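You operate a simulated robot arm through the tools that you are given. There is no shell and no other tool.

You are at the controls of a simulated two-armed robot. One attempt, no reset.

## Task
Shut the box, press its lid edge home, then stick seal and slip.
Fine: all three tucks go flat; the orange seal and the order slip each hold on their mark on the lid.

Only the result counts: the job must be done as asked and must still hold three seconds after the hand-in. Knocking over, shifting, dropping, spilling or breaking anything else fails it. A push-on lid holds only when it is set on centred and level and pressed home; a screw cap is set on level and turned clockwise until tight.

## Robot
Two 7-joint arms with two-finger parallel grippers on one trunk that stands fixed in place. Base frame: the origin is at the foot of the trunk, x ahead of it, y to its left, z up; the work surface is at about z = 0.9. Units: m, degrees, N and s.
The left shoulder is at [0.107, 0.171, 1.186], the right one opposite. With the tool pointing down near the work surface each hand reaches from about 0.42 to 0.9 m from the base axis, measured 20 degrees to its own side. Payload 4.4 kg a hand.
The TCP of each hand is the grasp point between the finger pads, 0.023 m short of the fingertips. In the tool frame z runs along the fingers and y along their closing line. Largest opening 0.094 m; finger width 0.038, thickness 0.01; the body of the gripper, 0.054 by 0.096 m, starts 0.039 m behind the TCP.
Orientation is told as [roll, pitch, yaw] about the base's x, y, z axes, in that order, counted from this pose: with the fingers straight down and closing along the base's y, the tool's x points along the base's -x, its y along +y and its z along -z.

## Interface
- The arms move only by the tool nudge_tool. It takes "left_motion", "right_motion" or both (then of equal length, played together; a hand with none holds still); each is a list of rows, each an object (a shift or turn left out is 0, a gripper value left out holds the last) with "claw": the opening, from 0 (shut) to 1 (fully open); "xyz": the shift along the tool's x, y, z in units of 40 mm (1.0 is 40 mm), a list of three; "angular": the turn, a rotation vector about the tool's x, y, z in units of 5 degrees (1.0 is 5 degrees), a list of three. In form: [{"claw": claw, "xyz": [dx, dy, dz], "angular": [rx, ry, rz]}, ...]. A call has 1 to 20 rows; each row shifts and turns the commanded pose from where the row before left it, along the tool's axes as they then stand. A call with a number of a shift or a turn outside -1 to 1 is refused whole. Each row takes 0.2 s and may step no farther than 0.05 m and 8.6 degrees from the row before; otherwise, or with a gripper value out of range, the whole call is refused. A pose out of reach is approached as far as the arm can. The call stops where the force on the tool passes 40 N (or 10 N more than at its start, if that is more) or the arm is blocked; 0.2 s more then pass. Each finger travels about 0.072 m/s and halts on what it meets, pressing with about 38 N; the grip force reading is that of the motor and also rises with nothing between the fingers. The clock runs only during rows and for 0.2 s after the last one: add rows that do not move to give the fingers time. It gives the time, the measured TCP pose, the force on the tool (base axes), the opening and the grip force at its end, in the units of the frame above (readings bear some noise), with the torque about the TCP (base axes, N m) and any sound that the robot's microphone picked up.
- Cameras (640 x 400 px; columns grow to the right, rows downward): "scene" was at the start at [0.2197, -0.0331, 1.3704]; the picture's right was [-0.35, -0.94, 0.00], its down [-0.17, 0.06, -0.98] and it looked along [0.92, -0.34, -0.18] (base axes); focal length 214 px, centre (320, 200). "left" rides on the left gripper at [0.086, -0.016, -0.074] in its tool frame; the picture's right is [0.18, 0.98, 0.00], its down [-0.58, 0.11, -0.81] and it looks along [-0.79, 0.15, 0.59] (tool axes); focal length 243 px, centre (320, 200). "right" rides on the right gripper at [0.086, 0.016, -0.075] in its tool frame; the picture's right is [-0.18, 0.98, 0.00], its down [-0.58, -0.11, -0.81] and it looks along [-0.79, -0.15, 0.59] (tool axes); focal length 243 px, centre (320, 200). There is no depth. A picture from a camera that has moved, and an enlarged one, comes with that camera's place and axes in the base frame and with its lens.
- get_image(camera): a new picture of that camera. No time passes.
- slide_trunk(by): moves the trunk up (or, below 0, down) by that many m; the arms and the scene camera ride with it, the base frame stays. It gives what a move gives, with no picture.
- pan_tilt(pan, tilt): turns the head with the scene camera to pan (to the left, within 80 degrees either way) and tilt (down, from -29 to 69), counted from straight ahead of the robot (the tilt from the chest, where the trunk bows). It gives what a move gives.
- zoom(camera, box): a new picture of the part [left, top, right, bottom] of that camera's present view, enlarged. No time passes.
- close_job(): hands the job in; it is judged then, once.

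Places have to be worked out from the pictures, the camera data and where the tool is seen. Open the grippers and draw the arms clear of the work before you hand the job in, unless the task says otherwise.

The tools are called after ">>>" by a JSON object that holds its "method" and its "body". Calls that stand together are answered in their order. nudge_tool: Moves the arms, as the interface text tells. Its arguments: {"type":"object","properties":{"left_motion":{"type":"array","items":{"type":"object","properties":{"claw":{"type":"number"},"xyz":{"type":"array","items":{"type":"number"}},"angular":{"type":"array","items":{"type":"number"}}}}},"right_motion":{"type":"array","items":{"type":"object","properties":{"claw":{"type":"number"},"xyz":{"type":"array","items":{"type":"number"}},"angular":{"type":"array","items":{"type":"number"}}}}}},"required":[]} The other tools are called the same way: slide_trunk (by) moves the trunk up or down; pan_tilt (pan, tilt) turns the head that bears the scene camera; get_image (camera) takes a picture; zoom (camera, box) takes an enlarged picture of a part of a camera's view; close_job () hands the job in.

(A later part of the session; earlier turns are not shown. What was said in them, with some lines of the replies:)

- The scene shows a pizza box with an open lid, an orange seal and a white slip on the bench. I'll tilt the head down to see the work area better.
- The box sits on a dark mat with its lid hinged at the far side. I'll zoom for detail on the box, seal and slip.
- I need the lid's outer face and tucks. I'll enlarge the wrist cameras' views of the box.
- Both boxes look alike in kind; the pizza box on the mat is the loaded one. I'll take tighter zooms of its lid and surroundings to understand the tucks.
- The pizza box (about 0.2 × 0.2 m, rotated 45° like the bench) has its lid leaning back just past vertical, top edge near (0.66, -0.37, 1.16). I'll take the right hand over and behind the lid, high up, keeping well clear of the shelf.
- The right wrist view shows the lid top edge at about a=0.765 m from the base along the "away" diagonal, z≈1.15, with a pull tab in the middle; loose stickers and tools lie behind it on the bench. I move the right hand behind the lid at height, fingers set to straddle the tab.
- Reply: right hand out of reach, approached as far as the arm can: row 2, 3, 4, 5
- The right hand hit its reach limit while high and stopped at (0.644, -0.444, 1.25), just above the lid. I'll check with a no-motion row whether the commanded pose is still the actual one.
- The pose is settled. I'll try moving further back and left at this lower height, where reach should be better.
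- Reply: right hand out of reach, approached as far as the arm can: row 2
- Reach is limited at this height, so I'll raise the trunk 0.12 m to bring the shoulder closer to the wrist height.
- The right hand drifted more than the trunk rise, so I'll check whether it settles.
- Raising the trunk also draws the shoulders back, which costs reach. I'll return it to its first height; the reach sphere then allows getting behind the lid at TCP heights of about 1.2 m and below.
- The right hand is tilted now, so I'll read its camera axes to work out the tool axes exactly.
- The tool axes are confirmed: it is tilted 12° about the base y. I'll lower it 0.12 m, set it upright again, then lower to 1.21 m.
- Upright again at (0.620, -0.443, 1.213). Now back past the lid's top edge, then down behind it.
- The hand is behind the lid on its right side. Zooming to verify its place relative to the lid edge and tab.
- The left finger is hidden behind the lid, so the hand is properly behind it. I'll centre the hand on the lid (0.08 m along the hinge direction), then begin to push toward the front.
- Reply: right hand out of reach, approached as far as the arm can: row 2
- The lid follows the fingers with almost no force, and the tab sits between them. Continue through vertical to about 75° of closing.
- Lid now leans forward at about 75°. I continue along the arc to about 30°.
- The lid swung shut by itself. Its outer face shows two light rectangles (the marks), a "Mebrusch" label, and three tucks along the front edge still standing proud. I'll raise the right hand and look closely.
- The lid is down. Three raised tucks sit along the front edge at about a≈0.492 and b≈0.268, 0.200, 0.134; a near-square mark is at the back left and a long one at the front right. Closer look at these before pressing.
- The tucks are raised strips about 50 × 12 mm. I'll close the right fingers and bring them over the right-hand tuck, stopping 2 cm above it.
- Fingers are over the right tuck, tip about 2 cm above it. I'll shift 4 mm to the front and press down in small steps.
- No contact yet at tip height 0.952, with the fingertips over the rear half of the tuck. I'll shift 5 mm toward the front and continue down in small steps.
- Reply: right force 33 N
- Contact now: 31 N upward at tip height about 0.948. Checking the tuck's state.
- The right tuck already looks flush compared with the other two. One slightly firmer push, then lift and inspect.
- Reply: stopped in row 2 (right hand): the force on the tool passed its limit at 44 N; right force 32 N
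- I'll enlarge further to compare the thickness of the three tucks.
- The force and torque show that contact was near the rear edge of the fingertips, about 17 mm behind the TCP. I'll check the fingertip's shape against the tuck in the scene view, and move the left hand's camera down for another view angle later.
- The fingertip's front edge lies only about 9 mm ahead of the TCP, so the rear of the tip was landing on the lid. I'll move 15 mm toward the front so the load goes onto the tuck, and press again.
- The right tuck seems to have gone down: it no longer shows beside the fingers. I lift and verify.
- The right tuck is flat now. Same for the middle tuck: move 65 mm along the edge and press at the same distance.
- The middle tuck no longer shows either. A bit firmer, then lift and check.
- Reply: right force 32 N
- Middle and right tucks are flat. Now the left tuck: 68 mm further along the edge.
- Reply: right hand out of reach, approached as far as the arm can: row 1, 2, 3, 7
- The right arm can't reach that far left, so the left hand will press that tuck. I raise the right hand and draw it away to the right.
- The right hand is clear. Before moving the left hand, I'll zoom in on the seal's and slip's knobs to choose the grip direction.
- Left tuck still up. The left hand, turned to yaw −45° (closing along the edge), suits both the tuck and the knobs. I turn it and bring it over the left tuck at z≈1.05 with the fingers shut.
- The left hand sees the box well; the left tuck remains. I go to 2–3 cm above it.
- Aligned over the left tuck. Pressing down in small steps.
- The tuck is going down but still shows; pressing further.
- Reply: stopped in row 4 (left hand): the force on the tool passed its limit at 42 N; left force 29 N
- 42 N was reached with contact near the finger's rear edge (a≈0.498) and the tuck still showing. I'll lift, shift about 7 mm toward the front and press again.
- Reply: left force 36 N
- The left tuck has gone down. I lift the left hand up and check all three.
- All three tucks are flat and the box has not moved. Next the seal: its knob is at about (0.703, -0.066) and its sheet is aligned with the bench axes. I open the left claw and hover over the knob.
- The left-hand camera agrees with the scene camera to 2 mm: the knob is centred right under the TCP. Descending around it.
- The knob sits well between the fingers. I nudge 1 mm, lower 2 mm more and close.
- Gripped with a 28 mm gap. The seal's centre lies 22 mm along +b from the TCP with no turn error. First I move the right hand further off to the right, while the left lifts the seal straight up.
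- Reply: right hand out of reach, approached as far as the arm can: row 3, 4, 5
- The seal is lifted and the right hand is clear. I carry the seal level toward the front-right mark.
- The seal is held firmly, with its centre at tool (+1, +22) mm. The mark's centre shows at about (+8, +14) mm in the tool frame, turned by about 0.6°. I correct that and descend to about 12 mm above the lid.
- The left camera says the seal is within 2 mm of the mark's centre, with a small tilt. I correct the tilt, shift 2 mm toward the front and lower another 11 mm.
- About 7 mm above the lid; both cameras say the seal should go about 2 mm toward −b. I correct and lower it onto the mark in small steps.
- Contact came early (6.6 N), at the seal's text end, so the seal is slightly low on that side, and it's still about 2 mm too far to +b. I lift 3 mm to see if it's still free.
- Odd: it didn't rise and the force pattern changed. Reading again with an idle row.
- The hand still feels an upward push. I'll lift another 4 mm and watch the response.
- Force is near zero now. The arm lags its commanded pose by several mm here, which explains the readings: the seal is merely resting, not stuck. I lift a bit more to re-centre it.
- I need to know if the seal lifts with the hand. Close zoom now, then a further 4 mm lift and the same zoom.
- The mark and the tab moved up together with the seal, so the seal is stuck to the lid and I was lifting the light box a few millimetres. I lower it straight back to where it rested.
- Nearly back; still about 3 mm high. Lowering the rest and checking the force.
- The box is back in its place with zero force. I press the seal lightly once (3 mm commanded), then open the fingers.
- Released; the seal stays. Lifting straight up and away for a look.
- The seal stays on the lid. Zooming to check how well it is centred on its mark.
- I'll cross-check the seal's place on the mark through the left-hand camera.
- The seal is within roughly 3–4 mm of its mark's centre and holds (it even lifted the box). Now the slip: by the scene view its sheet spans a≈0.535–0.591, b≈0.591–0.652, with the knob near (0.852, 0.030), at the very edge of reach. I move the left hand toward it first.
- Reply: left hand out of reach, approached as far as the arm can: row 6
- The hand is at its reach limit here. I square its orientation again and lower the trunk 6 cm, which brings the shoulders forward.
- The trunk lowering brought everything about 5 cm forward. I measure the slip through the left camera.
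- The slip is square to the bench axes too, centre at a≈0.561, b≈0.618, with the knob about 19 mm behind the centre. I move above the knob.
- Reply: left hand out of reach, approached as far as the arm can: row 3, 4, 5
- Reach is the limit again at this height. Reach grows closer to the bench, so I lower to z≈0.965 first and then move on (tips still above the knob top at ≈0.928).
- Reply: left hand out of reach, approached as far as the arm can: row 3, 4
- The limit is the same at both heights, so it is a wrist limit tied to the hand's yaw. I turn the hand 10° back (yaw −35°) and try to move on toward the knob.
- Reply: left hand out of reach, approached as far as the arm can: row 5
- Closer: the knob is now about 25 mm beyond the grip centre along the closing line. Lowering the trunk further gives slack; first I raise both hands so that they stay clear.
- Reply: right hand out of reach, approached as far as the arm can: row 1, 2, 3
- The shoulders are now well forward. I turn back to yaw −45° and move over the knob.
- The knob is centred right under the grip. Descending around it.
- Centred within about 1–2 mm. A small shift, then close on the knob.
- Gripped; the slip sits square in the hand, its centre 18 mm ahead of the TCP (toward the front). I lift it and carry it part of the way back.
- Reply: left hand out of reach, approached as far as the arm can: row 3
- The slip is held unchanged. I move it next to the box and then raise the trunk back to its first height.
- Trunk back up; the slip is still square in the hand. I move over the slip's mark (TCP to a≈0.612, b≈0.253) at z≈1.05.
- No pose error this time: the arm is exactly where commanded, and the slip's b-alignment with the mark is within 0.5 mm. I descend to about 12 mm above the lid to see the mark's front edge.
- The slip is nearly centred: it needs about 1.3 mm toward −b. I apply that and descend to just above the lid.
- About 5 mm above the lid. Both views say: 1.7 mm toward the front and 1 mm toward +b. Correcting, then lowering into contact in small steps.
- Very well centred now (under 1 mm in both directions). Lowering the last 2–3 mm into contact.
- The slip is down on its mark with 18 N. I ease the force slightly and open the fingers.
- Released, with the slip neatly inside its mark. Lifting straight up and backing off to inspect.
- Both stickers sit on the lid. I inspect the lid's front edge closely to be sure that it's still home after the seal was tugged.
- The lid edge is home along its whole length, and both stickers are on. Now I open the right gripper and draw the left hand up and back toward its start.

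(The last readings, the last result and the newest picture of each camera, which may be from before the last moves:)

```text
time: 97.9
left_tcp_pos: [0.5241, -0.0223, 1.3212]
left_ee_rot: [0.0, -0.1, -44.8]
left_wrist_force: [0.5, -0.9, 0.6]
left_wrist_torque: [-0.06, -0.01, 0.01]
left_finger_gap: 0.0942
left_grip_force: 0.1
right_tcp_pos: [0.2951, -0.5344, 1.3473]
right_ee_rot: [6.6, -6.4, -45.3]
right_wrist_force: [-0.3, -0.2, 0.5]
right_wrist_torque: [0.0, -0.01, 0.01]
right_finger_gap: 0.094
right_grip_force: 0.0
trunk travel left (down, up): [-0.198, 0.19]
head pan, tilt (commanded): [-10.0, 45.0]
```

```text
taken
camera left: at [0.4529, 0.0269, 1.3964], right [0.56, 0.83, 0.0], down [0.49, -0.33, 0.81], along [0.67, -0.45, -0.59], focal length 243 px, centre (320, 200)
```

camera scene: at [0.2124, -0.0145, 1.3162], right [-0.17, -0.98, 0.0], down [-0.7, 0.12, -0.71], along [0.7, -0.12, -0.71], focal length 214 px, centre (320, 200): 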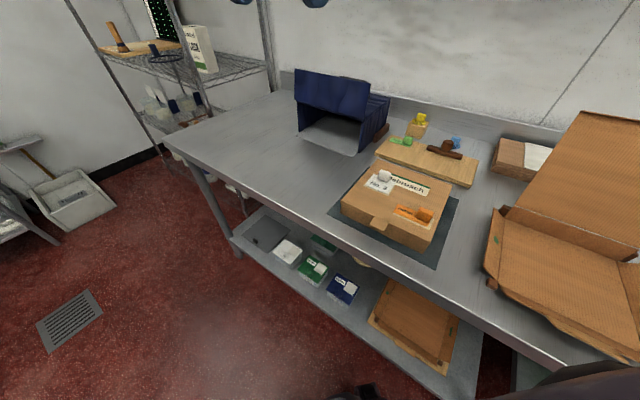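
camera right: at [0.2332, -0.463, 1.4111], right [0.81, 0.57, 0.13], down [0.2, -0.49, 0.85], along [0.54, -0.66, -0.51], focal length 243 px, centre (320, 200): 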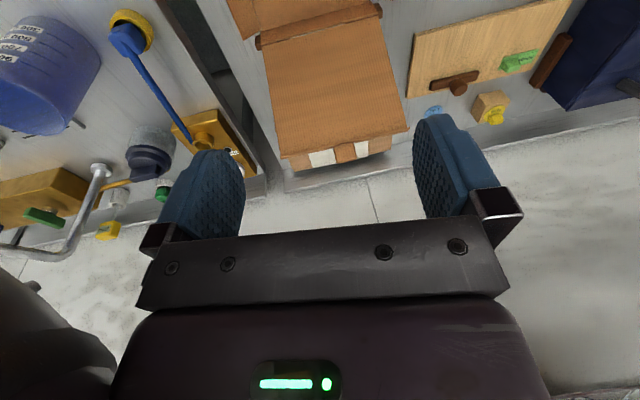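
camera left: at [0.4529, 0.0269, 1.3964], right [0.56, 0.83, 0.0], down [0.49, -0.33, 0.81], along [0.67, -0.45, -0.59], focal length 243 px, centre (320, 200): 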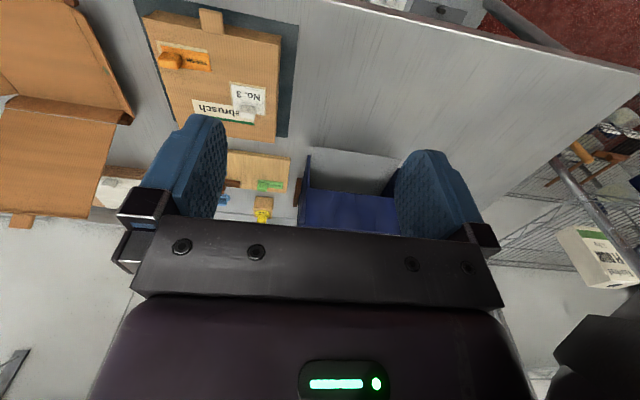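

Arms are clear with the grippers open. A last close look at the lid from the left camera and the scene camera.

>>> {"method": "zoom", "body": {"camera": "left", "box": [130, 0, 310, 140]}}

>>> {"method": "zoom", "body": {"camera": "left", "box": [145, 25, 225, 80]}}

>>> {"method": "zoom", "body": {"camera": "scene", "box": [330, 155, 470, 270]}}

```text
2.86 times, centred on (220, 70) of left
camera zoom: at [0.4529, 0.0269, 1.3964], right [0.56, 0.83, 0.0], down [0.49, -0.33, 0.81], along [0.67, -0.45, -0.59], focal length 693 px, centre (606, 571)
```

zoom: 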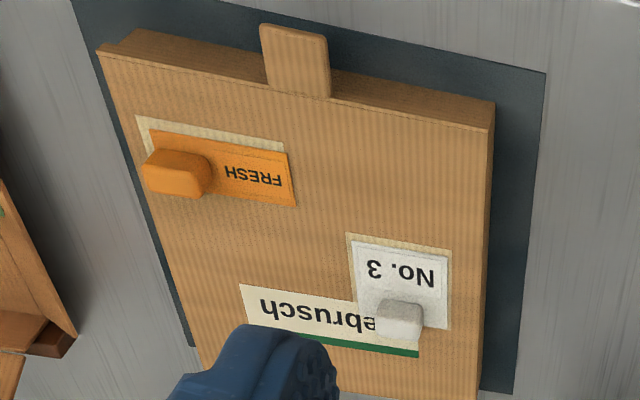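

```text
7.27 times, centred on (185, 52) of left
camera zoom: at [0.4529, 0.0269, 1.3964], right [0.56, 0.83, 0.0], down [0.49, -0.33, 0.81], along [0.67, -0.45, -0.59], focal length 1764 px, centre (1302, 1273)
```

zoom: 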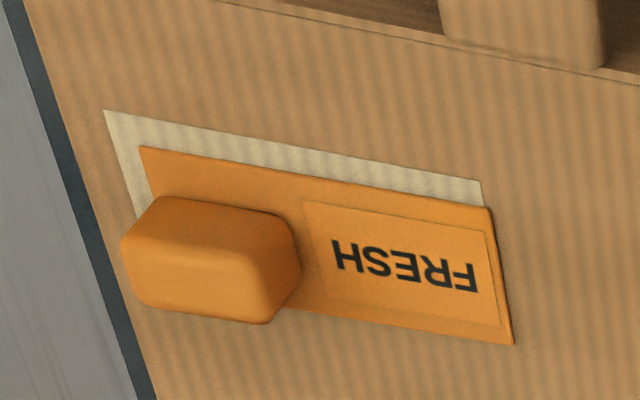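

```text
3.48 times, centred on (400, 212) of scene
camera zoom: at [0.2124, -0.0145, 1.3162], right [-0.17, -0.98, 0.0], down [-0.7, 0.12, -0.71], along [0.7, -0.12, -0.71], focal length 746 px, centre (42, 156)
```

zoom: 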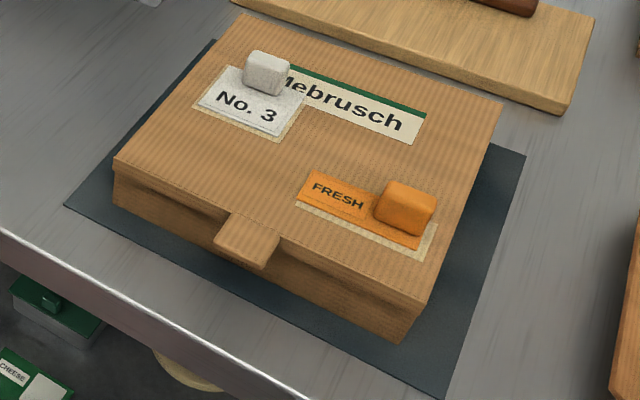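

The lid is shut with no tuck standing. The slip is centred on its mark; the seal is stuck on its mark, a few millimetres off centre. The arms are clear with open grippers, and nothing else looks disturbed, so I hand the job in.

>>> {"method": "close_job", "body": {}}

```text
The job is handed in.
```

The box is shut, its lid edge is pressed home, and the seal and slip are both stuck on the lid. I've handed the job in but got no verdict back.

- **Tucks:** all three went flat and stayed flat. The left and right tucks each took a second press further forward.
- **Order slip:** it sits on its mark, centred to about 1 mm.
- **Orange seal:** it holds, but sits about 5 mm off centre and overhangs its mark by about 1 mm at the back and at the left end. It bonded on first contact, before I could correct it, and I didn't try to peel it off.
- **Box movement:** I took the stuck seal for loose and lifted, which raised the box a few millimetres. I set it back down; it looks about 2–3 mm off its starting place.

Nothing else looks disturbed. Both grippers are open and the arms are clear.
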